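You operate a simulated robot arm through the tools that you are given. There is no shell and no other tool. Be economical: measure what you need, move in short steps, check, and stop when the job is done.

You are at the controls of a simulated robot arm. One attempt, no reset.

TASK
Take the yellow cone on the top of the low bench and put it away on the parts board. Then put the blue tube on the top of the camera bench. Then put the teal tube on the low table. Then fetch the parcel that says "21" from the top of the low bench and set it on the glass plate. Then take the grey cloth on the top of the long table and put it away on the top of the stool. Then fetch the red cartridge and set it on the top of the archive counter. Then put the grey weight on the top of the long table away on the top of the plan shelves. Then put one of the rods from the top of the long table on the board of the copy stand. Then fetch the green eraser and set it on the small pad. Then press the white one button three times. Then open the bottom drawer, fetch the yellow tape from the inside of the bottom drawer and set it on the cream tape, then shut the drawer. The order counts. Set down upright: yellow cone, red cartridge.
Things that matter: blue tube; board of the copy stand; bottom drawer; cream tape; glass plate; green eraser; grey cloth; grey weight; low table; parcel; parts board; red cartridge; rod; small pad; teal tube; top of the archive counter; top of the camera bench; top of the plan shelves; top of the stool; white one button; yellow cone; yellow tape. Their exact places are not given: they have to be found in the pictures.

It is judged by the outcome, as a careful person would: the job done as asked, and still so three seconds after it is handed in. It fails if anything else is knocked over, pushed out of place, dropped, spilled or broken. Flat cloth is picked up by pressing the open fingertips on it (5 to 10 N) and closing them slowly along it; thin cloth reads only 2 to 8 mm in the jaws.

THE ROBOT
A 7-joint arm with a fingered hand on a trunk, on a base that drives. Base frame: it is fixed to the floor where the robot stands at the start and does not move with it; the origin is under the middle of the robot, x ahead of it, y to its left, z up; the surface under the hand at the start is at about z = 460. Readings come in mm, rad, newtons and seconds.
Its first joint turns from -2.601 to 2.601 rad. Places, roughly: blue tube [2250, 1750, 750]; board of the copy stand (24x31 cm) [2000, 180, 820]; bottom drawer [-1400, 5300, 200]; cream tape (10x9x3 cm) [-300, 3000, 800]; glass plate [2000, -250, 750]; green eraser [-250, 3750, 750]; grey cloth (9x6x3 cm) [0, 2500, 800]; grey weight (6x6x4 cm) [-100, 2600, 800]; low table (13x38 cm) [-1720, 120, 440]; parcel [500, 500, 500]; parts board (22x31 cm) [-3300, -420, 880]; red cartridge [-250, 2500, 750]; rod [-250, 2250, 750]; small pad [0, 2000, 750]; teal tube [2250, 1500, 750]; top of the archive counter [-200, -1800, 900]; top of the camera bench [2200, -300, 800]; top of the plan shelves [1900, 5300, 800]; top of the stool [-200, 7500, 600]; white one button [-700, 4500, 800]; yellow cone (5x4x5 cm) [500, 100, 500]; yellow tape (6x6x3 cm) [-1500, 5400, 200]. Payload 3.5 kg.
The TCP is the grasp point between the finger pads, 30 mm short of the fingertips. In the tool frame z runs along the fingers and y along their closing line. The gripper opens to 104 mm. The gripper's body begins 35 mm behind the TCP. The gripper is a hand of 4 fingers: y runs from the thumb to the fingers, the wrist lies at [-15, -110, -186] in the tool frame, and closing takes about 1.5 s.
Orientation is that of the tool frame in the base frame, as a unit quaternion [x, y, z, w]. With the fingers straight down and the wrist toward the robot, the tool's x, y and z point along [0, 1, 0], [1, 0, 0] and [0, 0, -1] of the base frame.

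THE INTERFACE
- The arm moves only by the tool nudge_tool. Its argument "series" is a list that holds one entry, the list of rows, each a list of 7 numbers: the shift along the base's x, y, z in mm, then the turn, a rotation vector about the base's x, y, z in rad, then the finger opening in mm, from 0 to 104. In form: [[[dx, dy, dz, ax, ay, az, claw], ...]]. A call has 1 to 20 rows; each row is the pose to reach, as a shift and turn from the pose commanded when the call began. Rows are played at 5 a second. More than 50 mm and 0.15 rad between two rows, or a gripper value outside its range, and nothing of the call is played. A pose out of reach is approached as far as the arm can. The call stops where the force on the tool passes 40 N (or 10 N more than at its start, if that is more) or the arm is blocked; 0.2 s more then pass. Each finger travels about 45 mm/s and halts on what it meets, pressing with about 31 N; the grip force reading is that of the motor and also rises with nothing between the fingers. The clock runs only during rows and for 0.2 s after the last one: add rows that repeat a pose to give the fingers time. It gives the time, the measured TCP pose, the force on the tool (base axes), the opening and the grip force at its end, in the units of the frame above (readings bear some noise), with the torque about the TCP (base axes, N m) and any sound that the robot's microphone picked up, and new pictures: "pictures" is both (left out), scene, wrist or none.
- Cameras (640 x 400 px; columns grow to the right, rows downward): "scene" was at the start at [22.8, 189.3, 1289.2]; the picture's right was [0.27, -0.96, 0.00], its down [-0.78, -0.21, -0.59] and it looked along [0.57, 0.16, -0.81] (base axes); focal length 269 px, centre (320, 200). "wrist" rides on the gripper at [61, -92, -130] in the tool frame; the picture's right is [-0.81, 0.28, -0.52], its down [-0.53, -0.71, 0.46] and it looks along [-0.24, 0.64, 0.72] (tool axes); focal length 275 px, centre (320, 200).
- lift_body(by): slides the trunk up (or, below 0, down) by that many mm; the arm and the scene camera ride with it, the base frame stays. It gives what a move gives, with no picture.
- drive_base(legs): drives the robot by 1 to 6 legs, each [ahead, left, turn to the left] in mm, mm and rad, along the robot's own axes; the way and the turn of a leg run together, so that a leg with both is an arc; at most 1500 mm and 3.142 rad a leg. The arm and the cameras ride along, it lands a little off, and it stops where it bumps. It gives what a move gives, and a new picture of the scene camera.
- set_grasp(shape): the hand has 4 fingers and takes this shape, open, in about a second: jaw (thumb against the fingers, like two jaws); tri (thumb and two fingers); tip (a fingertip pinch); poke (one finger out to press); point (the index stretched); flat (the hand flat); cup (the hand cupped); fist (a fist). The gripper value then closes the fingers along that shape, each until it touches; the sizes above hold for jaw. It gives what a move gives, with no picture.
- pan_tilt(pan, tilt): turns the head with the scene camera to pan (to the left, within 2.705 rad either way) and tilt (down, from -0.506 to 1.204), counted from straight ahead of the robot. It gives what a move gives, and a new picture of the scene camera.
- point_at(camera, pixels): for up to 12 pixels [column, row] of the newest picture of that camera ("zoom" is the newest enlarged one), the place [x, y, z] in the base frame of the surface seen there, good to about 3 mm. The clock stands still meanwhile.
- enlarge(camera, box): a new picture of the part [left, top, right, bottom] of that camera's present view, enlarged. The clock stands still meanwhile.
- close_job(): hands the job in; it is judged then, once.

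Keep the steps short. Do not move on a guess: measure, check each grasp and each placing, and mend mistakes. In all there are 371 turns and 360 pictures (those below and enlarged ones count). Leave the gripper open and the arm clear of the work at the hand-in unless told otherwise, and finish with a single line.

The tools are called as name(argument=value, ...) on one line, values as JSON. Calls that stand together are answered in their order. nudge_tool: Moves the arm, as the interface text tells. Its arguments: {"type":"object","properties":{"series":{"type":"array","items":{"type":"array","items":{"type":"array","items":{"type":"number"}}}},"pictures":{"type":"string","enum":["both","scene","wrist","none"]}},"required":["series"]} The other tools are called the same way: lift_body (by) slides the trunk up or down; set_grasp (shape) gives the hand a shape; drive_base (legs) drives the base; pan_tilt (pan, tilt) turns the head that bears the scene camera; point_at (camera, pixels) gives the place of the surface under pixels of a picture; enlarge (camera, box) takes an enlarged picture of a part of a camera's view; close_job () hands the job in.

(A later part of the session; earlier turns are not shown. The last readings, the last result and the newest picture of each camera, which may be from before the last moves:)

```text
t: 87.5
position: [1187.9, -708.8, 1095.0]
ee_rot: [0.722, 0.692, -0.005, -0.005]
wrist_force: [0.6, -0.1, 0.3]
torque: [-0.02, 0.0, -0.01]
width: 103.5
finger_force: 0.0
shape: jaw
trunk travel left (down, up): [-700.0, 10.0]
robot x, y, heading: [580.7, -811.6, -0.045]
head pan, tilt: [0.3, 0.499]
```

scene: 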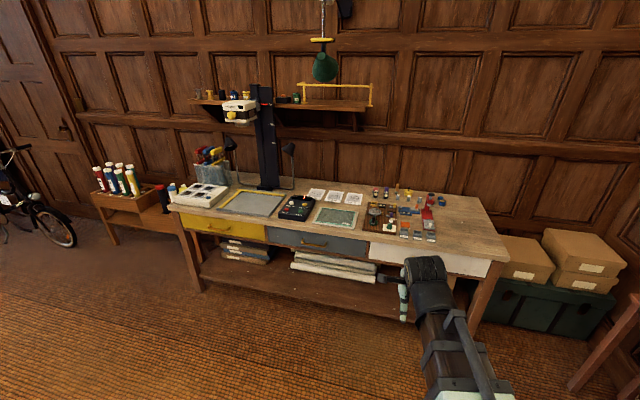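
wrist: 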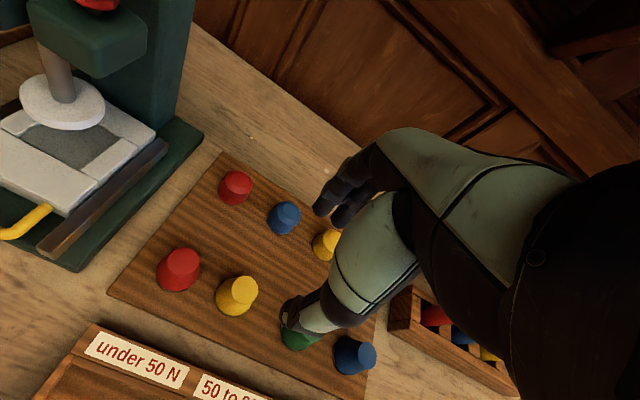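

Good view of the camera bench. I measure its surfaces and the tube shelf.

point_at(camera="scene", pixels=[[170, 206], [508, 257], [252, 204], [336, 217], [317, 194], [390, 255], [200, 288], [390, 196], [425, 207], [131, 200], [265, 190], [205, 194]])

enlarge(camera="scene", box=[180, 140, 500, 280])

enlarge(camera="scene", box=[80, 145, 240, 245])

```text
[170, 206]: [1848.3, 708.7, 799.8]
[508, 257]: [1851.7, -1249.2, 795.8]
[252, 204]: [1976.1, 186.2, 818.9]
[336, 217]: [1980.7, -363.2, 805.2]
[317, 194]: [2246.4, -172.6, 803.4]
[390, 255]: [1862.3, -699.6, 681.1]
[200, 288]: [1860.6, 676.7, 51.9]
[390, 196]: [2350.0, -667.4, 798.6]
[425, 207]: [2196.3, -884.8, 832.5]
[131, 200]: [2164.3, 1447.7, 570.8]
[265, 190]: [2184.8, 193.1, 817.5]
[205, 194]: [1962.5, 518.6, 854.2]
```

```text
2.00 times, centred on (340, 210) of scene
```

zoom: 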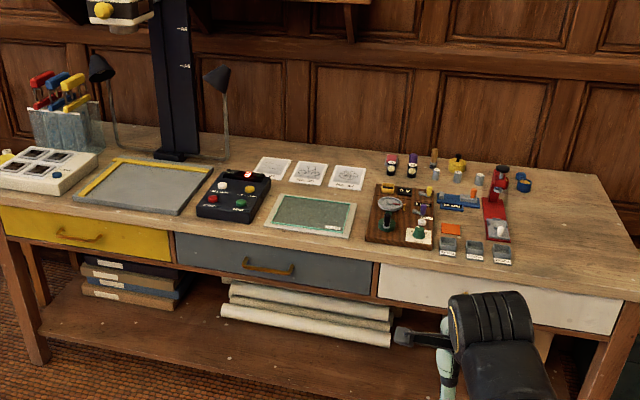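

```text
4.00 times, centred on (160, 195) of scene
```

zoom: 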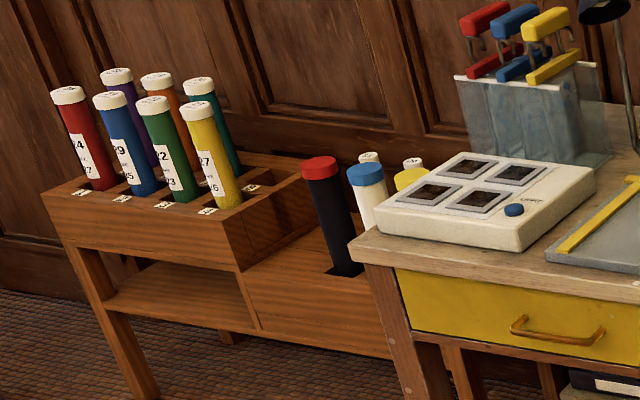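

Bench front is x=1850, top z=800, with free room at its right end (y<-950). Now I drive to the tube rack.

drive_base(legs=[[400, 0, 0.045], [0, 1300, 0], [0, 1120, 0]])

pan_tilt(pan=0.0, tilt=0.5)

```text
t: 101.5
position: [1585.5, 1736.2, 1094.2]
ee_rot: [0.71, 0.704, -0.005, -0.004]
wrist_force: [0.8, -0.5, -1.2]
torque: [0.0, -0.01, 0.02]
width: 103.7
finger_force: 0.3
shape: jaw
trunk travel left (down, up): [-700.0, 10.0]
robot x, y, heading: [980.5, 1612.5, -0.01]
head pan, tilt: [0.3, 0.499]
```

scene: 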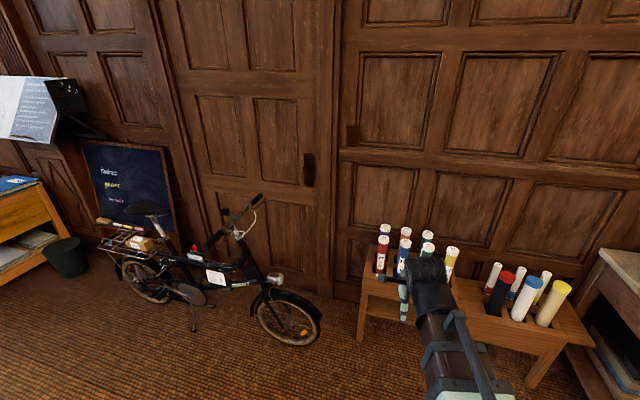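

```text
t: 102.2
position: [1584.9, 1735.3, 1094.3]
ee_rot: [0.711, 0.703, -0.004, -0.005]
wrist_force: [0.7, -0.5, -0.5]
torque: [0.01, 0.01, -0.02]
width: 103.6
finger_force: 0.1
shape: jaw
trunk travel left (down, up): [-700.0, 10.0]
robot x, y, heading: [979.3, 1611.9, -0.009]
head pan, tilt: [0.0, 0.499]
```

scene: 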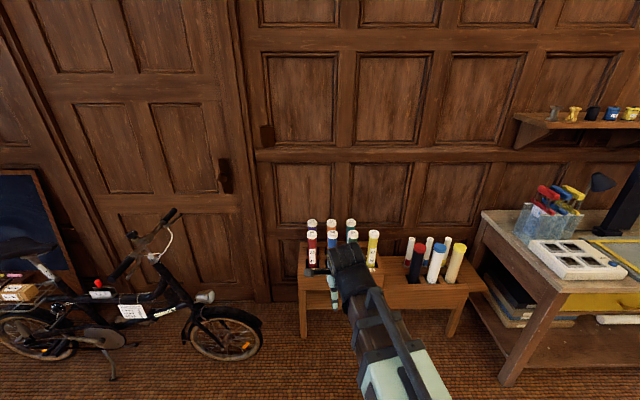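

I enlarge the rack and measure the tube tops.

enlarge(camera="scene", box=[290, 205, 482, 325])

point_at(camera="zoom", pixels=[[72, 96], [142, 97], [205, 97], [278, 95], [72, 55], [141, 55], [205, 55], [60, 170], [305, 170], [140, 140], [280, 180], [30, 150]])

```text
3.33 times, centred on (386, 265) of scene
```

zoom: 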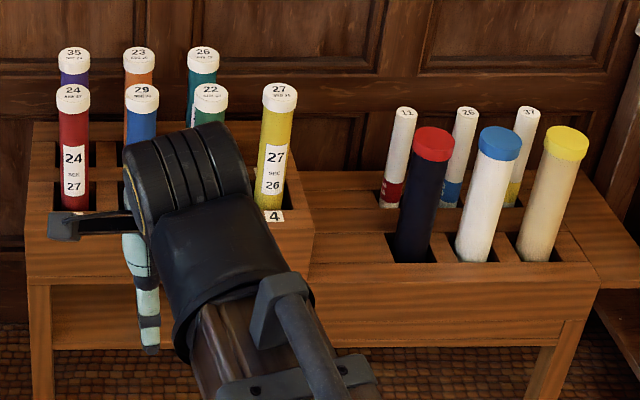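

```text
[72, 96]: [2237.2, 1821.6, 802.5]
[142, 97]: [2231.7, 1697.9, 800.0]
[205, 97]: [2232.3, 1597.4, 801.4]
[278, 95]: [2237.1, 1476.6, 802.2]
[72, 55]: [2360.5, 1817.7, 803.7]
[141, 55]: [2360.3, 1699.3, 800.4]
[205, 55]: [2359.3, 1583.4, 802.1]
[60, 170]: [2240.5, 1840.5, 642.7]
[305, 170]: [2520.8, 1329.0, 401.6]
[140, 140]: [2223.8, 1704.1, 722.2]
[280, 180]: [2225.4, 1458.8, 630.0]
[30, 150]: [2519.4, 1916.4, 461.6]
```

Blue tube ("29") top ≈ (2240,1702,802). I drive 470 mm ahead so it is within reach.

drive_base(legs=[[470, 0, 0.009]])

nudge_tool(series=[[[0, 0, 0, 0, 0, 0, 104]]], pictures="wrist")

```text
t: 105.0
position: [2045.4, 1745.5, 1094.6]
ee_rot: [0.704, 0.71, -0.005, -0.004]
wrist_force: [0.3, -0.3, -0.2]
torque: [0.03, -0.01, 0.01]
width: 104.1
finger_force: 0.1
shape: jaw
trunk travel left (down, up): [-700.0, 10.0]
robot x, y, heading: [1443.2, 1612.1, 0.007]
head pan, tilt: [0.0, 0.499]
```

scene: 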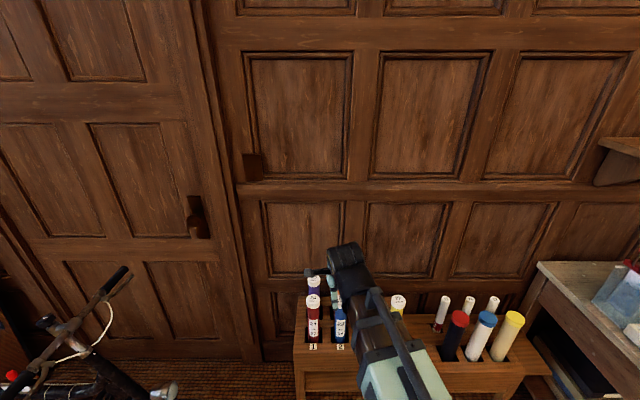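

```text
t: 105.4
position: [2044.6, 1746.2, 1093.8]
ee_rot: [0.704, 0.71, -0.005, -0.005]
wrist_force: [0.9, -0.8, -0.5]
torque: [0.01, 0.0, 0.03]
width: 103.6
finger_force: 0.2
shape: jaw
trunk travel left (down, up): [-700.0, 10.0]
robot x, y, heading: [1444.0, 1612.2, 0.01]
head pan, tilt: [0.0, 0.499]
```

wrist: 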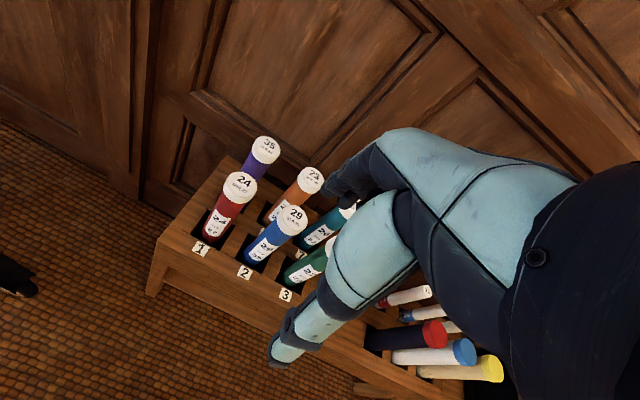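

Wrist view shows the blue tube top at (293,218). I measure it exactly.

point_at(camera="wrist", pixels=[[293, 219], [284, 212], [303, 226], [297, 207], [287, 230], [242, 186], [310, 180]])

```text
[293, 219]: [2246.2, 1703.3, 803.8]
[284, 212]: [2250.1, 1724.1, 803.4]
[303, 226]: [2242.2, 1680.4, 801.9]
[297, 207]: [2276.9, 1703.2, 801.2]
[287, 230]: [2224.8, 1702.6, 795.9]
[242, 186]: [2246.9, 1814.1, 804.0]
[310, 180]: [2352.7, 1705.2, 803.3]
```

Centre (2248,1703,803). Move above, down to z 860.

nudge_tool(series=[[[45, -10, 0, 0, 0, 0, 90], [90, -20, 0, 0, 0, 0, 90], [135, -30, 0, 0, 0, 0, 90], [180, -40, 0, 0, 0, 0, 90], [203, -43, 0, 0, 0, 0, 90], [203, -43, -45, 0, 0, 0, 90], [203, -43, -90, 0, 0, 0, 90], [203, -43, -135, 0, 0, 0, 90], [203, -43, -180, 0, 0, 0, 90], [203, -43, -225, 0, 0, 0, 90], [203, -43, -234, 0, 0, 0, 90], [203, -43, -234, 0, 0, 0, 90]]], pictures="wrist")

```text
t: 108.0
position: [2245.5, 1702.8, 858.5]
ee_rot: [0.705, 0.71, -0.005, -0.005]
wrist_force: [0.3, -0.2, -0.3]
torque: [-0.01, -0.01, 0.0]
width: 90.3
finger_force: 0.1
shape: jaw
trunk travel left (down, up): [-700.0, 10.0]
robot x, y, heading: [1442.8, 1607.9, 0.01]
head pan, tilt: [0.0, 0.499]
```

wrist: 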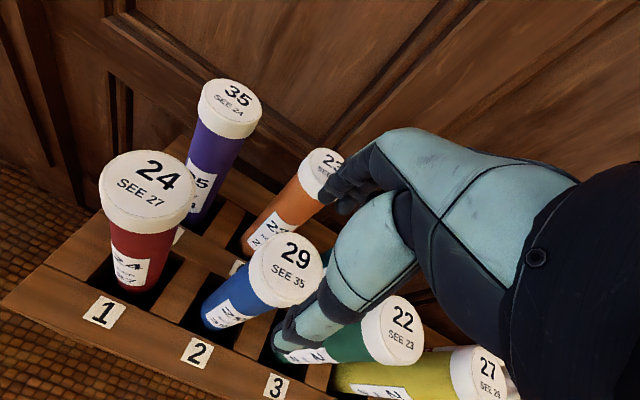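

Aligned (expected (292,269), seen (287,268)). I go down to z≈777 around the tube top.

nudge_tool(series=[[[2, 0, -30, 0, 0, 0, 90], [2, 0, -55, 0, 0, 0, 90], [2, 0, -72, 0, 0, 0, 90], [2, 0, -82, 0, 0, 0, 90], [2, 0, -82, 0, 0, 0, 90]]], pictures="wrist")

```text
t: 109.2
position: [2250.1, 1702.0, 777.5]
ee_rot: [0.704, 0.71, -0.005, -0.004]
wrist_force: [-0.7, -0.4, 0.2]
torque: [0.01, 0.0, 0.01]
width: 90.1
finger_force: 0.0
shape: jaw
trunk travel left (down, up): [-700.0, 10.0]
robot x, y, heading: [1444.0, 1612.6, 0.009]
head pan, tilt: [0.0, 0.499]
```

wrist: 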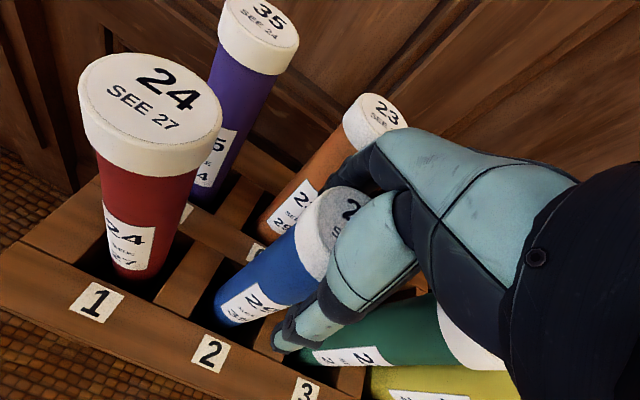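

Close on the tube.

nudge_tool(series=[[[0, 0, 0, 0, 0, 0, 60], [0, 0, 0, 0, 0, 0, 35], [0, 0, 0, 0, 0, 0, 35], [0, 0, 0, 0, 0, 0, 35], [0, 0, 0, 0, 0, 0, 35], [0, 0, 0, 0, 0, 0, 35], [0, 0, 0, 0, 0, 0, 35]]], pictures="none")

nudge_tool(series=[[[0, 0, 20, 0, 0, 0, 35], [0, 0, 50, 0, 0, 0, 35], [0, 0, 80, 0, 0, 0, 35]]])

```text
t: 110.8
position: [2250.3, 1703.4, 777.5]
ee_rot: [0.704, 0.71, -0.005, -0.005]
wrist_force: [-0.5, 0.1, 0.0]
torque: [-0.02, -0.01, 0.03]
width: 42.0
finger_force: 30.7
shape: jaw
trunk travel left (down, up): [-700.0, 10.0]
robot x, y, heading: [1441.7, 1610.8, 0.011]
head pan, tilt: [0.0, 0.499]
```

```text
t: 111.6
position: [2250.4, 1702.2, 857.4]
ee_rot: [0.704, 0.71, -0.005, -0.005]
wrist_force: [0.4, -0.8, -2.4]
torque: [-0.02, 0.01, 0.02]
width: 41.9
finger_force: 30.8
shape: jaw
trunk travel left (down, up): [-700.0, 10.0]
robot x, y, heading: [1440.5, 1611.0, 0.01]
head pan, tilt: [0.0, 0.499]
```

scene: 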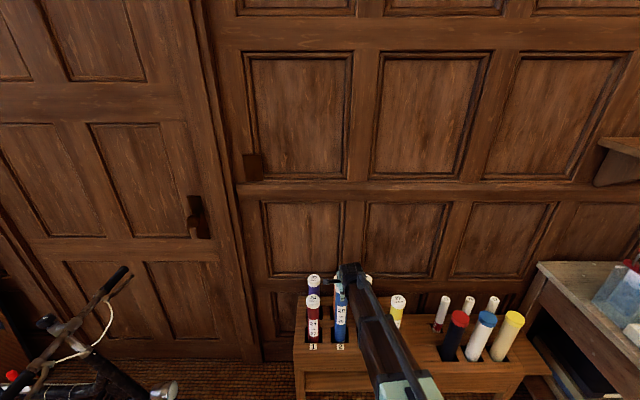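
wrist: 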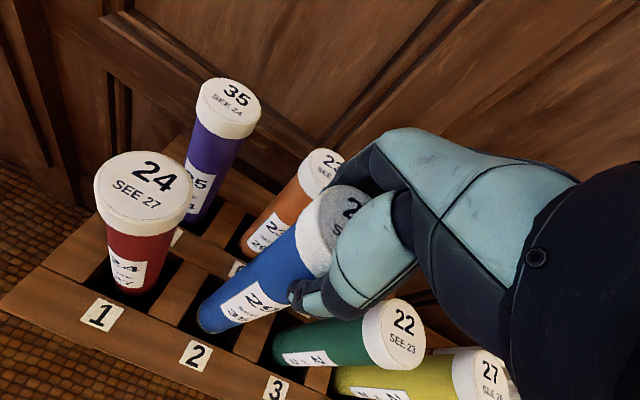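

The tube rises with the hand. I lift on to z≈1097 (stepwise), checking.

nudge_tool(series=[[[0, 0, 40, 0, 0, 0, 35], [0, 0, 80, 0, 0, 0, 35], [0, 0, 120, 0, 0, 0, 35], [0, 0, 160, 0, 0, 0, 35], [0, 0, 200, 0, 0, 0, 35], [0, 0, 250, 0, 0, 0, 35], [0, 0, 250, 0, 0, 0, 35]]], pictures="wrist")

drive_base(legs=[[-450, 0, -0.01]])

```text
t: 113.2
position: [2252.1, 1702.7, 1108.6]
ee_rot: [0.704, 0.71, -0.005, -0.005]
wrist_force: [0.1, -0.3, -2.8]
torque: [0.0, 0.01, -0.01]
width: 42.0
finger_force: 30.9
shape: jaw
trunk travel left (down, up): [-700.0, 10.0]
robot x, y, heading: [1443.3, 1608.6, 0.009]
head pan, tilt: [0.0, 0.499]
```

wrist: 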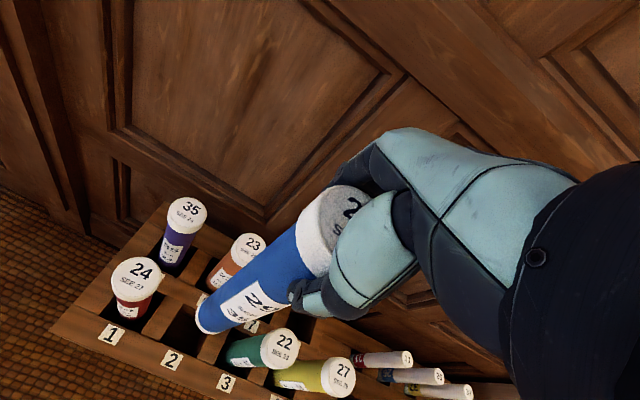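

```text
t: 115.9
position: [1805.8, 1693.1, 1108.2]
ee_rot: [0.708, 0.706, -0.005, -0.005]
wrist_force: [-0.7, 0.4, -1.3]
torque: [-0.03, -0.04, 0.02]
width: 42.0
finger_force: 31.0
shape: jaw
trunk travel left (down, up): [-700.0, 10.0]
robot x, y, heading: [997.2, 1609.7, -0.001]
head pan, tilt: [0.0, 0.499]
```

scene: 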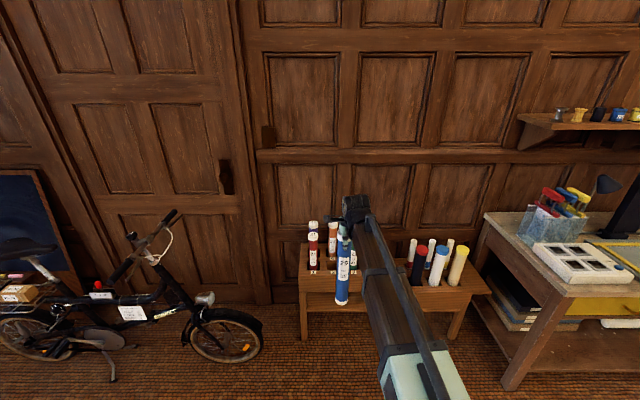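

Tube is out and clear. I measure its lower end.

enlarge(camera="scene", box=[310, 190, 390, 320])

point_at(camera="scene", pixels=[[341, 302], [342, 298], [341, 290], [342, 260], [341, 305]])

```text
3.08 times, centred on (350, 255) of scene
```

zoom: 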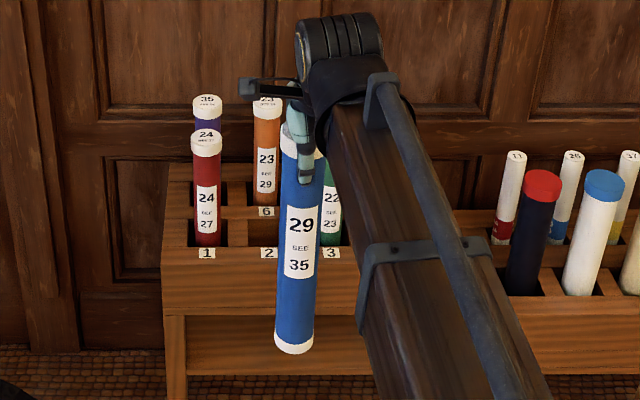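

```text
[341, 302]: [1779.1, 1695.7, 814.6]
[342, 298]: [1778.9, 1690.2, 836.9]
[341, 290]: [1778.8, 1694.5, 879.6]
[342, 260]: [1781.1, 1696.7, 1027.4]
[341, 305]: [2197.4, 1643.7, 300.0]
```

The tube's foot is ≈304 mm below the TCP. I retract the arm 130 mm, raise it, then drive right along the bench to its free end.

nudge_tool(series=[[[-40, 0, 25, 0, 0, 0, 35], [-80, 0, 50, 0, 0, 0, 35], [-130, 0, 80, 0, 0, 0, 35]]], pictures="none")

drive_base(legs=[[0, -1400, 0], [0, -1380, 0]])

pan_tilt(pan=0.0, tilt=0.65)

```text
refused: row 3 steps farther than a row can; nothing moved
```

```text
t: 129.6
position: [1814.6, -1113.6, 1108.3]
ee_rot: [0.703, 0.712, -0.005, -0.005]
wrist_force: [-0.5, -1.5, -2.5]
torque: [-0.01, -0.03, 0.02]
width: 41.7
finger_force: 31.2
shape: jaw
trunk travel left (down, up): [-700.0, 10.0]
robot x, y, heading: [1007.2, -1208.6, 0.017]
head pan, tilt: [0.0, 0.499]
```

scene: 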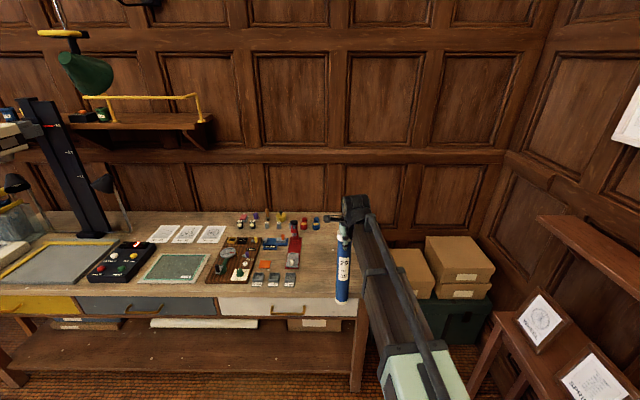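

```text
t: 130.2
position: [1816.2, -1112.5, 1108.9]
ee_rot: [0.703, 0.711, -0.006, -0.005]
wrist_force: [0.2, -0.7, -2.5]
torque: [0.0, -0.03, 0.0]
width: 41.6
finger_force: 30.9
shape: jaw
trunk travel left (down, up): [-700.0, 10.0]
robot x, y, heading: [1005.3, -1206.8, 0.016]
head pan, tilt: [0.0, 0.649]
```

scene: 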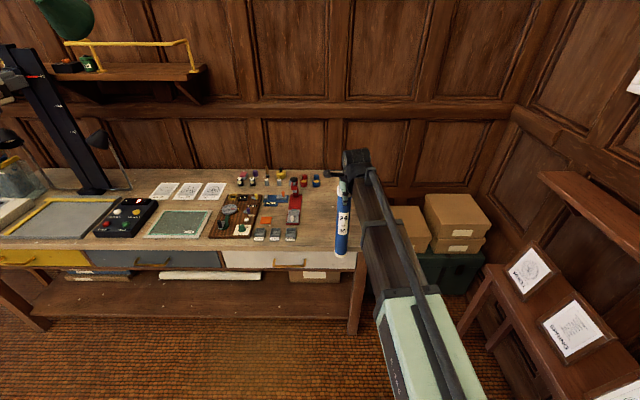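

No contact happened; the tube hangs just ahead of the bench end. I raise 60 mm, then drive 190 mm forward.

nudge_tool(series=[[[0, 0, 30, 0, 0, 0, 35], [0, 0, 60, 0, 0, 0, 35]]], pictures="none")

point_at(camera="scene", pixels=[[290, 235], [305, 180], [318, 182], [326, 225], [310, 245], [295, 215], [322, 195]])

```text
t: 130.8
position: [1814.4, -1114.9, 1168.1]
ee_rot: [0.703, 0.711, -0.004, -0.006]
wrist_force: [0.0, 0.1, -2.0]
torque: [0.01, 0.02, 0.03]
width: 41.7
finger_force: 30.7
shape: jaw
trunk travel left (down, up): [-700.0, 10.0]
robot x, y, heading: [1008.6, -1201.8, 0.01]
head pan, tilt: [0.0, 0.649]
```

```text
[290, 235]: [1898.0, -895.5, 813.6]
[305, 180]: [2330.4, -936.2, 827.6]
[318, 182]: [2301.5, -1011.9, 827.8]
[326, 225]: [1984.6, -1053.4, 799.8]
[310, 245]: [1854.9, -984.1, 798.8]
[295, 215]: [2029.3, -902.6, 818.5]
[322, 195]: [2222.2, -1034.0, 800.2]
```

Clear area around (2000,-1110). Forward.

drive_base(legs=[[185, 0, -0.013]])

nudge_tool(series=[[[0, 0, -25, 0, 0, 0, 35], [0, 0, -48, 0, 0, 0, 35], [0, 0, -56, 0, 0, 0, 35], [0, 0, -56, 0, 0, 0, 35]]])

```text
t: 132.4
position: [2001.8, -1124.0, 1167.7]
ee_rot: [0.707, 0.707, -0.006, -0.005]
wrist_force: [0.0, 0.1, -1.6]
torque: [-0.04, 0.02, -0.01]
width: 42.0
finger_force: 30.4
shape: jaw
trunk travel left (down, up): [-700.0, 10.0]
robot x, y, heading: [1186.7, -1200.4, 0.002]
head pan, tilt: [0.0, 0.649]
```

scene: 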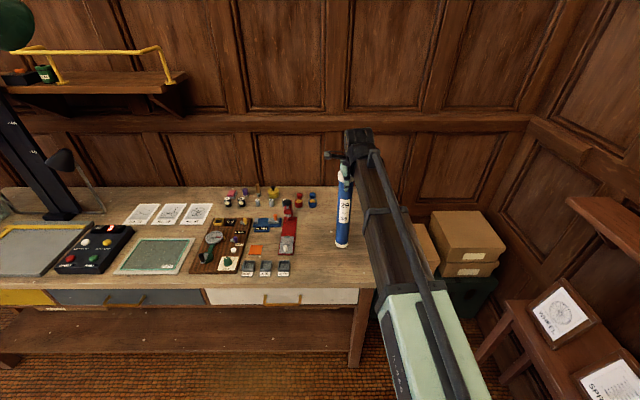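

```text
t: 133.4
position: [1999.7, -1125.2, 1110.4]
ee_rot: [0.708, 0.706, -0.005, -0.005]
wrist_force: [-0.6, -0.2, -2.5]
torque: [-0.02, -0.04, -0.02]
width: 41.8
finger_force: 30.9
shape: jaw
trunk travel left (down, up): [-700.0, 10.0]
robot x, y, heading: [1192.4, -1206.4, -0.001]
head pan, tilt: [0.0, 0.649]
```

scene: 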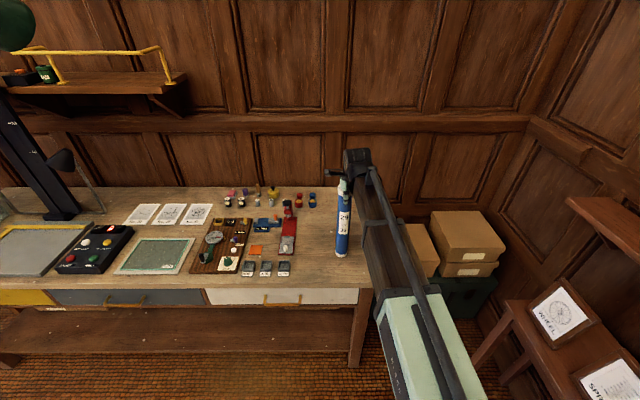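
wrist: 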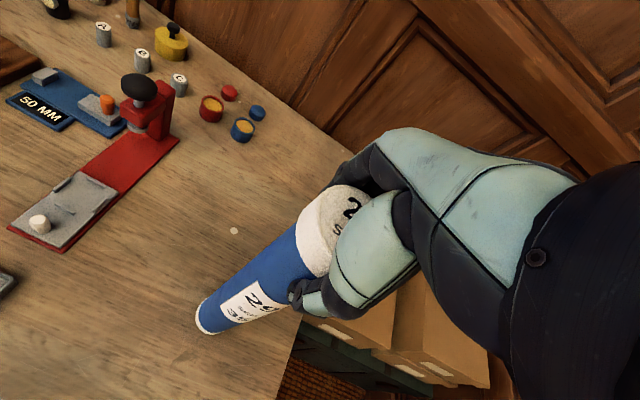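

Over free bench. I lower in 2 mm steps until contact.

nudge_tool(series=[[[0, 0, -3, 0, 0, 0, 35], [0, 0, -5, 0, 0, 0, 35], [0, 0, -5, 0, 0, 0, 35]]], pictures="none")

```text
t: 134.2
position: [1999.8, -1125.2, 1107.6]
ee_rot: [0.707, 0.707, -0.004, -0.004]
wrist_force: [-0.4, 0.7, 7.5]
torque: [0.0, 0.01, 0.01]
width: 41.9
finger_force: 31.2
shape: jaw
trunk travel left (down, up): [-700.0, 10.0]
robot x, y, heading: [1191.4, -1207.0, -0.001]
head pan, tilt: [0.0, 0.649]
```

In contact. I open slowly.

nudge_tool(series=[[[0, 0, 1, 0, 0, 0, 40], [0, 0, 1, 0, 0, 0, 46], [0, 0, 1, 0, 0, 0, 52], [0, 0, 1, 0, 0, 0, 60], [0, 0, 1, 0, 0, 0, 70], [0, 0, 1, 0, 0, 0, 80], [0, 0, 1, 0, 0, 0, 90], [0, 0, 1, 0, 0, 0, 104], [0, 0, 1, 0, 0, 0, 104], [0, 0, 1, 0, 0, 0, 104]]])

```text
t: 136.4
position: [2000.6, -1123.4, 1107.7]
ee_rot: [0.708, 0.706, -0.005, -0.004]
wrist_force: [0.2, -0.1, 0.0]
torque: [0.02, -0.04, -0.02]
width: 103.6
finger_force: 0.1
shape: jaw
trunk travel left (down, up): [-700.0, 10.0]
robot x, y, heading: [1193.0, -1204.9, -0.003]
head pan, tilt: [0.0, 0.649]
```

scene: 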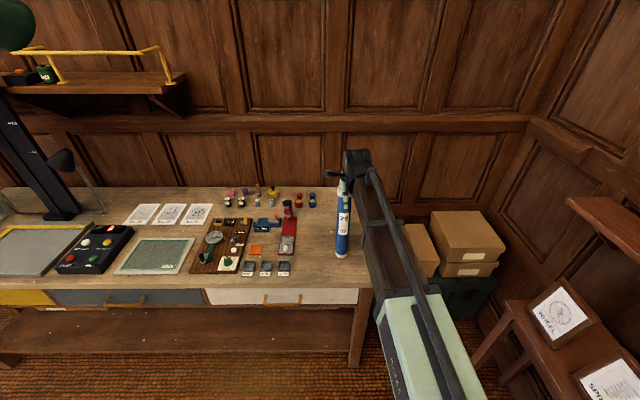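
wrist: 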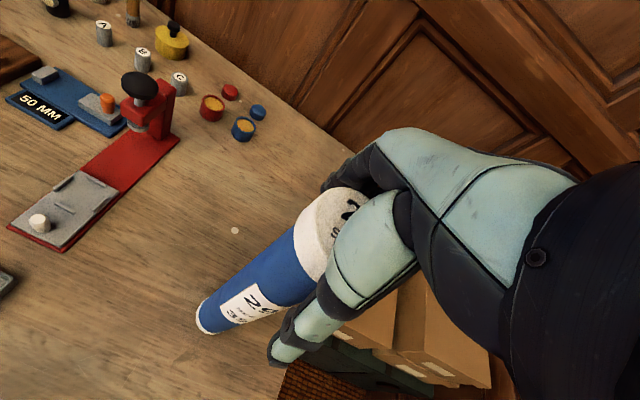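

It stands by itself. I lift straight up 110 mm (in small steps), then back away.

nudge_tool(series=[[[0, 0, 15, 0, 0, 0, 104], [0, 0, 35, 0, 0, 0, 104], [0, 0, 60, 0, 0, 0, 104], [0, 0, 90, 0, 0, 0, 104], [0, 0, 120, 0, 0, 0, 104]]], pictures="none")

drive_base(legs=[[-250, 0, 0]])

```text
t: 137.6
position: [1999.9, -1124.0, 1228.0]
ee_rot: [0.707, 0.707, -0.005, -0.004]
wrist_force: [-0.4, -0.3, -0.6]
torque: [0.04, 0.01, 0.03]
width: 103.8
finger_force: 0.0
shape: jaw
trunk travel left (down, up): [-700.0, 10.0]
robot x, y, heading: [1190.6, -1207.2, 0.004]
head pan, tilt: [0.0, 0.649]
```

```text
t: 139.4
position: [1748.0, -1122.5, 1228.2]
ee_rot: [0.707, 0.707, -0.005, -0.005]
wrist_force: [-0.7, -0.2, -0.1]
torque: [-0.01, -0.02, -0.01]
width: 103.7
finger_force: 0.0
shape: jaw
trunk travel left (down, up): [-700.0, 10.0]
robot x, y, heading: [937.8, -1205.9, 0.003]
head pan, tilt: [0.0, 0.649]
```

scene: 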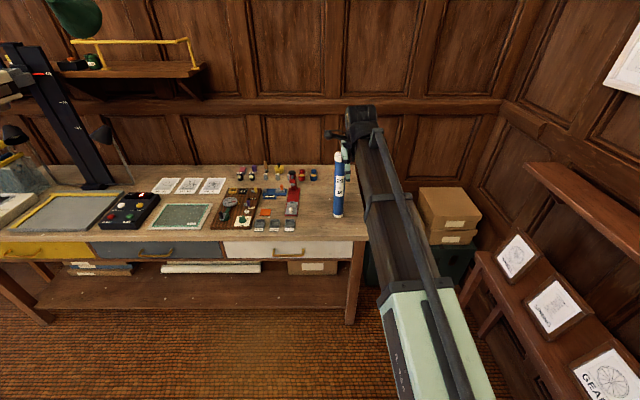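

Blue tube done. Now back to the rack for the teal tube (top ≈ (2360,1584,802)).

drive_base(legs=[[60, 0, 0], [0, 1400, 0], [0, 1310, 0], [420, 0, 0]])

nudge_tool(series=[[[0, 0, 0, 0, 0, 0, 90]]], pictures="wrist")

```text
t: 155.4
position: [2211.6, 1636.5, 1227.1]
ee_rot: [0.697, 0.717, -0.006, -0.005]
wrist_force: [0.1, 0.8, -0.2]
torque: [-0.06, 0.04, -0.01]
width: 103.8
finger_force: 0.0
shape: jaw
trunk travel left (down, up): [-700.0, 10.0]
robot x, y, heading: [1406.2, 1532.6, 0.028]
head pan, tilt: [0.0, 0.649]
```

scene: 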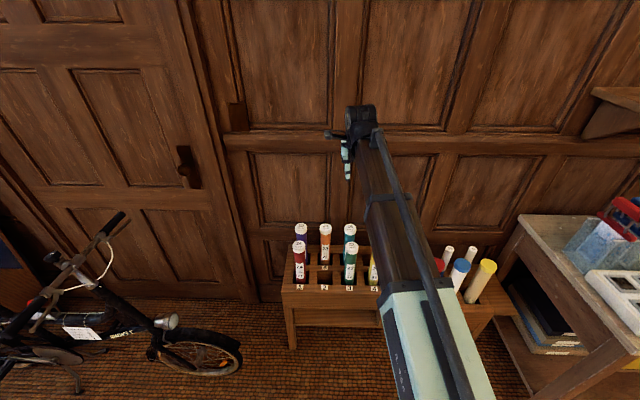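

```text
t: 155.8
position: [2211.3, 1637.0, 1226.7]
ee_rot: [0.697, 0.717, -0.006, -0.005]
wrist_force: [0.1, -0.6, -0.2]
torque: [-0.01, 0.02, 0.0]
width: 90.1
finger_force: 0.0
shape: jaw
trunk travel left (down, up): [-700.0, 10.0]
robot x, y, heading: [1405.1, 1531.1, 0.029]
head pan, tilt: [0.0, 0.649]
```

wrist: 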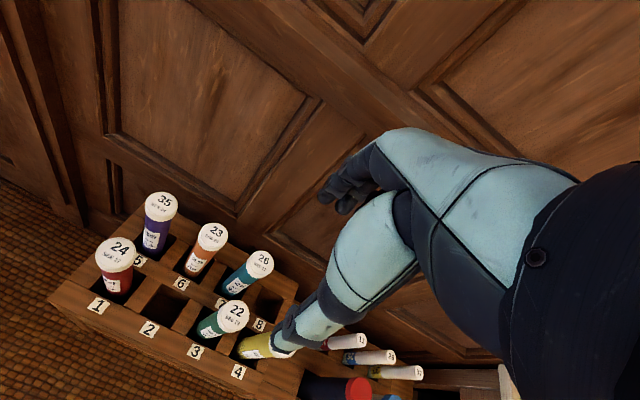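

I measure the teal top (260,264), then drive 110 forward.

point_at(camera="wrist", pixels=[[260, 264], [252, 258], [268, 270], [233, 316], [212, 235]])

drive_base(legs=[[110, 0, -0.028]])

```text
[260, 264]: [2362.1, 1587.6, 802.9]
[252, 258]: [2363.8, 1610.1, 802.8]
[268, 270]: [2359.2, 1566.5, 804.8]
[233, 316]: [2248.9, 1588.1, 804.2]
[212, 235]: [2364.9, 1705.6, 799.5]
```

```text
t: 157.0
position: [2326.6, 1615.1, 1226.3]
ee_rot: [0.707, 0.707, -0.006, -0.005]
wrist_force: [0.8, -1.1, 0.5]
torque: [0.02, 0.03, -0.01]
width: 90.0
finger_force: 0.0
shape: jaw
trunk travel left (down, up): [-700.0, 10.0]
robot x, y, heading: [1515.2, 1533.4, -0.003]
head pan, tilt: [0.0, 0.649]
```

scene: 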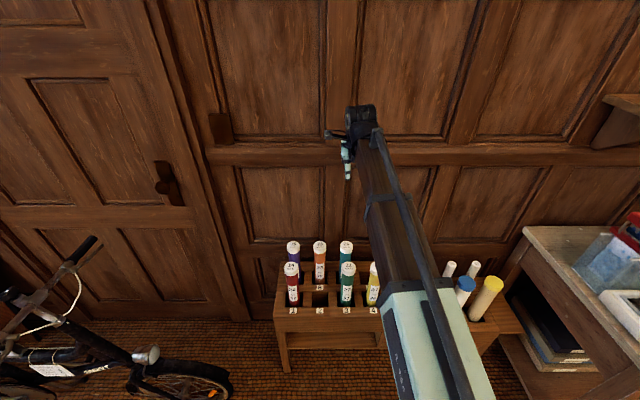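

Centre (2363,1588). Move above it and down to z 860.

nudge_tool(series=[[[18, -14, 0, 0, 0, 0, 84], [36, -27, -20, 0, 0, 0, 84], [36, -27, -65, 0, 0, 0, 84], [36, -27, -110, 0, 0, 0, 84], [36, -27, -155, 0, 0, 0, 84], [36, -27, -200, 0, 0, 0, 84], [36, -27, -245, 0, 0, 0, 84], [36, -27, -290, 0, 0, 0, 84], [36, -27, -335, 0, 0, 0, 84], [36, -27, -366, 0, 0, 0, 84], [36, -27, -366, 0, 0, 0, 84]]])

```text
t: 159.4
position: [2361.7, 1586.1, 859.1]
ee_rot: [0.707, 0.707, -0.005, -0.004]
wrist_force: [-0.1, 0.2, 0.5]
torque: [0.02, 0.01, 0.02]
width: 84.1
finger_force: 0.1
shape: jaw
trunk travel left (down, up): [-700.0, 10.0]
robot x, y, heading: [1516.2, 1531.6, 0.001]
head pan, tilt: [0.0, 0.649]
```

scene: 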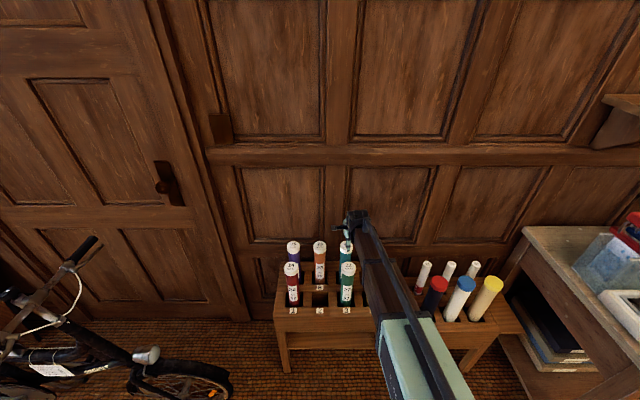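
wrist: 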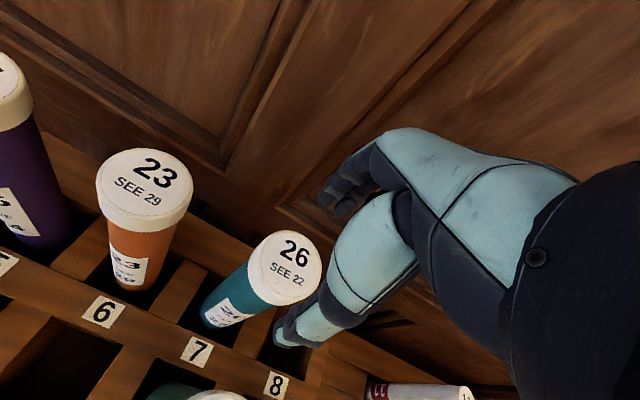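

Aligned. Descend and close.

nudge_tool(series=[[[1, 1, -30, 0, 0, 0, 84], [1, 1, -55, 0, 0, 0, 84], [1, 1, -72, 0, 0, 0, 84], [1, 1, -82, 0, 0, 0, 84], [1, 1, -82, 0, 0, 0, 84], [1, 1, -82, 0, 0, 0, 55], [1, 1, -82, 0, 0, 0, 35], [1, 1, -82, 0, 0, 0, 35], [1, 1, -82, 0, 0, 0, 35], [1, 1, -82, 0, 0, 0, 35], [1, 1, -82, 0, 0, 0, 35]]], pictures="wrist")

```text
t: 161.8
position: [2362.7, 1588.0, 779.0]
ee_rot: [0.707, 0.707, -0.006, -0.004]
wrist_force: [1.0, -0.8, -0.1]
torque: [0.02, 0.0, 0.01]
width: 41.9
finger_force: 30.8
shape: jaw
trunk travel left (down, up): [-700.0, 10.0]
robot x, y, heading: [1514.7, 1531.8, -0.005]
head pan, tilt: [0.0, 0.649]
```

wrist: 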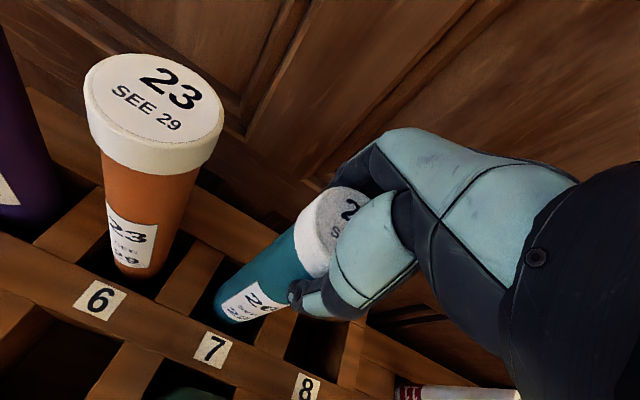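

Gripped (42 mm, as with the blue one). Lift 390 mm.

nudge_tool(series=[[[0, 0, 20, 0, 0, 0, 35], [0, 0, 60, 0, 0, 0, 35], [0, 0, 105, 0, 0, 0, 35], [0, 0, 150, 0, 0, 0, 35], [0, 0, 195, 0, 0, 0, 35], [0, 0, 240, 0, 0, 0, 35], [0, 0, 285, 0, 0, 0, 35], [0, 0, 330, 0, 0, 0, 35], [0, 0, 375, 0, 0, 0, 35], [0, 0, 390, 0, 0, 0, 35], [0, 0, 390, 0, 0, 0, 35]]], pictures="wrist")

```text
t: 164.2
position: [2363.1, 1589.2, 1170.0]
ee_rot: [0.707, 0.708, -0.005, -0.004]
wrist_force: [0.2, -0.4, -2.5]
torque: [0.0, -0.03, 0.01]
width: 41.8
finger_force: 30.9
shape: jaw
trunk travel left (down, up): [-700.0, 10.0]
robot x, y, heading: [1512.0, 1529.3, -0.003]
head pan, tilt: [0.0, 0.649]
```

wrist: 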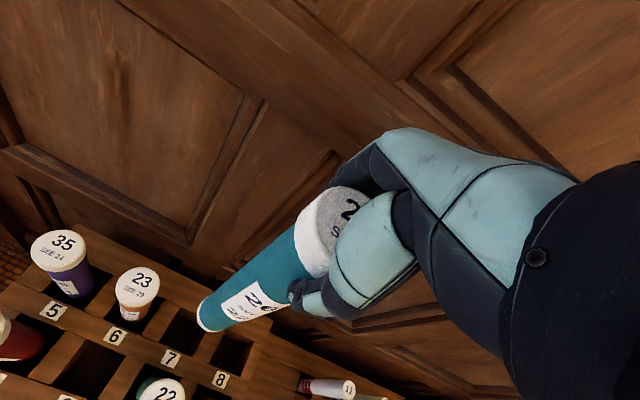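

Tube out. I back off, turn right by π and drive west along y≈1350, between low bench and long table.

drive_base(legs=[[-500, 0, 0], [0, -180, 0], [0, 0, -3.14], [1400, 0, 0]])

pan_tilt(pan=0.3, tilt=0.55)

```text
t: 182.2
position: [-1253.2, 1275.4, 1170.2]
ee_rot: [0.712, -0.702, 0.005, -0.005]
wrist_force: [-0.5, -0.3, -1.9]
torque: [-0.03, -0.03, 0.02]
width: 41.0
finger_force: 31.1
shape: jaw
trunk travel left (down, up): [-700.0, 10.0]
robot x, y, heading: [-402.9, 1347.3, -3.128]
head pan, tilt: [0.0, 0.649]
```

scene: 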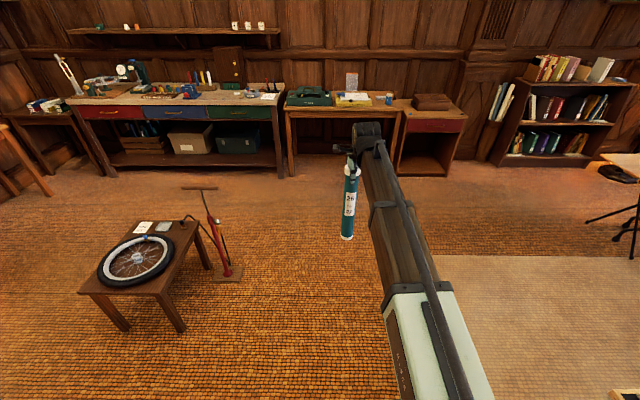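

```text
t: 183.0
position: [-1253.0, 1276.3, 1169.2]
ee_rot: [0.712, -0.702, 0.005, -0.005]
wrist_force: [0.3, 0.5, -1.8]
torque: [-0.04, -0.02, -0.03]
width: 40.7
finger_force: 30.9
shape: jaw
trunk travel left (down, up): [-700.0, 10.0]
robot x, y, heading: [-407.0, 1345.6, -3.125]
head pan, tilt: [0.3, 0.55]
```

scene: 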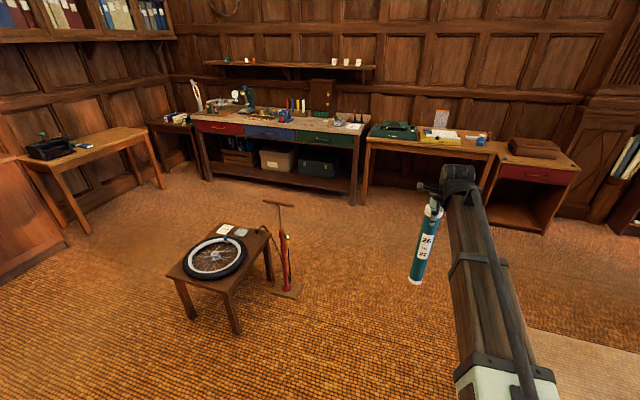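

I inspect the low table's far strip for free room.

enlarge(camera="scene", box=[160, 200, 320, 310])

point_at(camera="zoom", pixels=[[262, 92], [305, 125], [385, 138], [430, 115], [185, 110], [350, 150], [395, 160], [330, 108], [240, 128], [280, 110], [60, 275], [300, 325]])

```text
3.64 times, centred on (240, 255) of scene
```

zoom: 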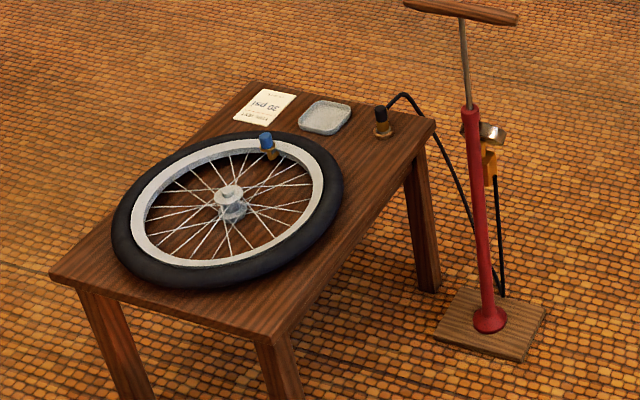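

```text
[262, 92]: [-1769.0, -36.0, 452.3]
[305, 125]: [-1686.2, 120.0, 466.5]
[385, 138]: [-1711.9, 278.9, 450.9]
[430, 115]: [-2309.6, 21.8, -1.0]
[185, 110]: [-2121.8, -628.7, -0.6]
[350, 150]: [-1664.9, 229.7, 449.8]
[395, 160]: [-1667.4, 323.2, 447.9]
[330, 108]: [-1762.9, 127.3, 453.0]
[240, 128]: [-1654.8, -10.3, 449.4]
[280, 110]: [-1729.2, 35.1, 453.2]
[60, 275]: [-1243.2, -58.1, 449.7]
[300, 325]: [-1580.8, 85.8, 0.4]
```

Free gap lies between the tray and the pump head. I measure edges and the pump handle.

point_at(camera="zoom", pixels=[[350, 110], [340, 130], [375, 133], [376, 110], [390, 112], [400, 100], [410, 7], [510, 20], [465, 60], [427, 125], [270, 333], [320, 170]])

```text
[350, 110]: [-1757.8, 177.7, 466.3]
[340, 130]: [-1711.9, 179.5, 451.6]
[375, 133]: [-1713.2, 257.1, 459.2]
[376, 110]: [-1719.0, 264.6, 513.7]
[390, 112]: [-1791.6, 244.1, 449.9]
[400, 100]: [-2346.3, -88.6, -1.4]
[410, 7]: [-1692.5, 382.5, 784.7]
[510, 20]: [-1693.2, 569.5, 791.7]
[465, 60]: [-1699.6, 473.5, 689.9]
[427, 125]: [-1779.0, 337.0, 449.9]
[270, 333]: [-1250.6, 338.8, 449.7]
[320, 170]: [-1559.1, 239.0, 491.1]
```

point_at(camera="zoom", pixels=[[340, 195], [116, 235], [165, 275], [240, 140], [228, 195], [330, 160], [300, 145], [325, 135]])

```text
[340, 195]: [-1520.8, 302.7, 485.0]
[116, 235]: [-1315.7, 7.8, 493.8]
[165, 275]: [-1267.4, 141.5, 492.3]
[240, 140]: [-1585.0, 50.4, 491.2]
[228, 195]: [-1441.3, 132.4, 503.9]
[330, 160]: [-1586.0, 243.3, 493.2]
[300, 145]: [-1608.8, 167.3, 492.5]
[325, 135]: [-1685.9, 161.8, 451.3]
```

Target spot: (-1670,223), with ≥17 mm room all round. I drive to face the table from the east.

drive_base(legs=[[0, 0, -0.016], [0, 1050, 0], [250, 0, 0]])

pan_tilt(pan=0.1, tilt=0.75)

```text
t: 190.2
position: [-1506.7, 246.8, 1168.9]
ee_rot: [-0.704, 0.71, -0.006, 0.006]
wrist_force: [0.0, 0.2, -2.2]
torque: [0.0, 0.0, -0.01]
width: 41.0
finger_force: 31.2
shape: jaw
trunk travel left (down, up): [-700.0, 10.0]
robot x, y, heading: [-655.8, 301.5, 3.142]
head pan, tilt: [0.3, 0.55]
```

scene: 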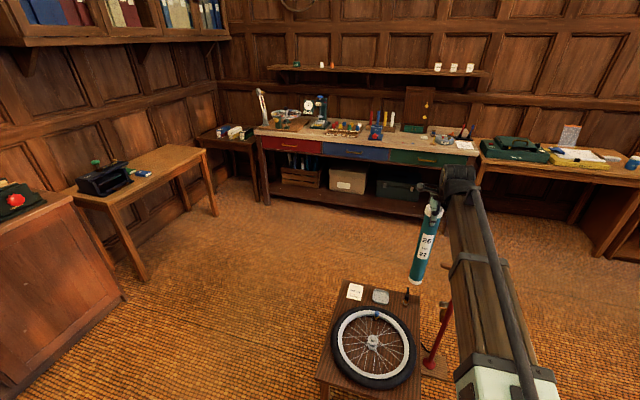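

```text
t: 190.9
position: [-1505.7, 246.5, 1169.0]
ee_rot: [-0.705, 0.709, -0.005, 0.005]
wrist_force: [0.5, 0.8, -2.8]
torque: [0.03, 0.01, 0.0]
width: 40.8
finger_force: 31.4
shape: jaw
trunk travel left (down, up): [-700.0, 10.0]
robot x, y, heading: [-655.8, 298.7, 3.137]
head pan, tilt: [0.099, 0.75]
```

scene: 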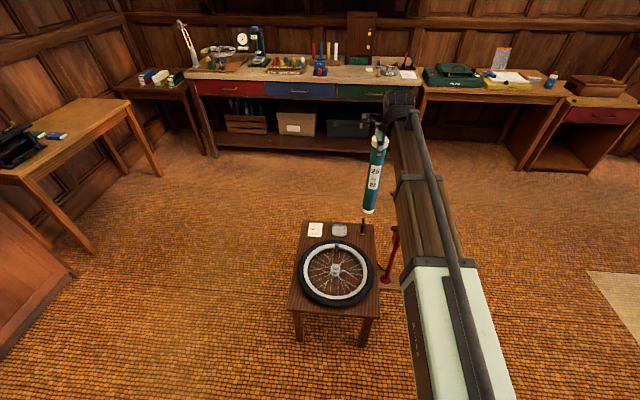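

Forward 160, then adjust to (-1670,223) before lowering.

drive_base(legs=[[160, 0, 0.0]])

```text
t: 192.3
position: [-1666.4, 248.8, 1168.1]
ee_rot: [-0.705, 0.71, -0.006, 0.006]
wrist_force: [0.2, -0.8, -2.5]
torque: [0.01, 0.02, -0.02]
width: 41.0
finger_force: 31.0
shape: jaw
trunk travel left (down, up): [-700.0, 10.0]
robot x, y, heading: [-817.0, 296.3, 3.139]
head pan, tilt: [0.099, 0.75]
```

scene: 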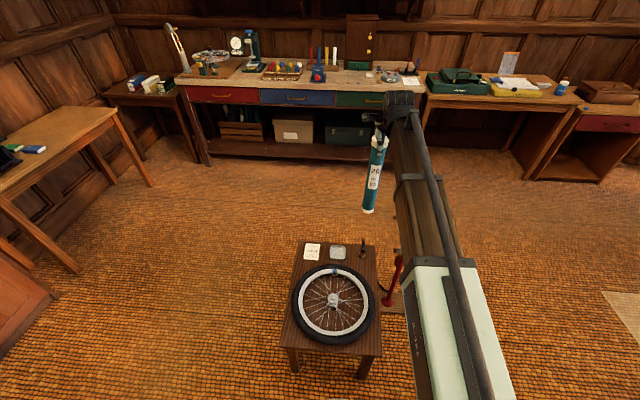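

I shift to y 223 and lower the trunk 330, then measure the tube.

nudge_tool(series=[[[-4, -26, 0, 0, 0, 0, 30], [-4, -26, 0, 0, 0, 0, 30]]], pictures="none")

lift_body(by=-330)

nudge_tool(series=[[[0, 0, 0, 0, 0, 0, 30]]])

```text
t: 192.9
position: [-1668.0, 222.7, 1170.6]
ee_rot: [-0.705, 0.71, -0.004, 0.005]
wrist_force: [-0.3, -0.6, -2.0]
torque: [0.03, -0.02, 0.02]
width: 40.7
finger_force: 31.3
shape: jaw
trunk travel left (down, up): [-700.0, 10.0]
robot x, y, heading: [-815.9, 301.2, 3.138]
head pan, tilt: [0.099, 0.75]
```

```text
t: 196.2
position: [-1668.1, 222.2, 840.0]
ee_rot: [-0.705, 0.709, -0.006, 0.005]
wrist_force: [0.0, -0.1, -1.7]
torque: [-0.03, -0.01, 0.01]
width: 40.8
finger_force: 30.2
shape: jaw
trunk travel left (down, up): [-370.0, 340.0]
robot x, y, heading: [-817.9, 303.9, 3.136]
head pan, tilt: [0.099, 0.75]
```

```text
t: 196.6
position: [-1666.8, 222.2, 840.5]
ee_rot: [-0.705, 0.709, -0.006, 0.005]
wrist_force: [0.6, 0.6, -2.0]
torque: [0.04, -0.01, 0.0]
width: 41.0
finger_force: 31.1
shape: jaw
trunk travel left (down, up): [-370.0, 340.0]
robot x, y, heading: [-817.0, 301.1, 3.134]
head pan, tilt: [0.099, 0.75]
```

scene: 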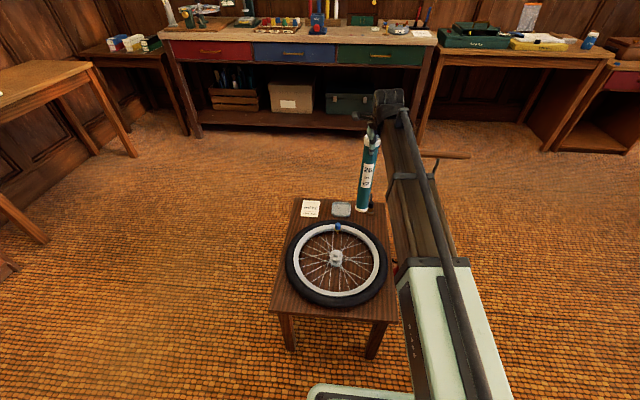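
wrist: 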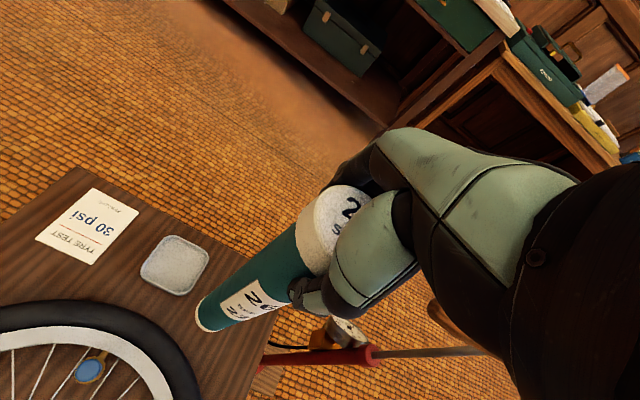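

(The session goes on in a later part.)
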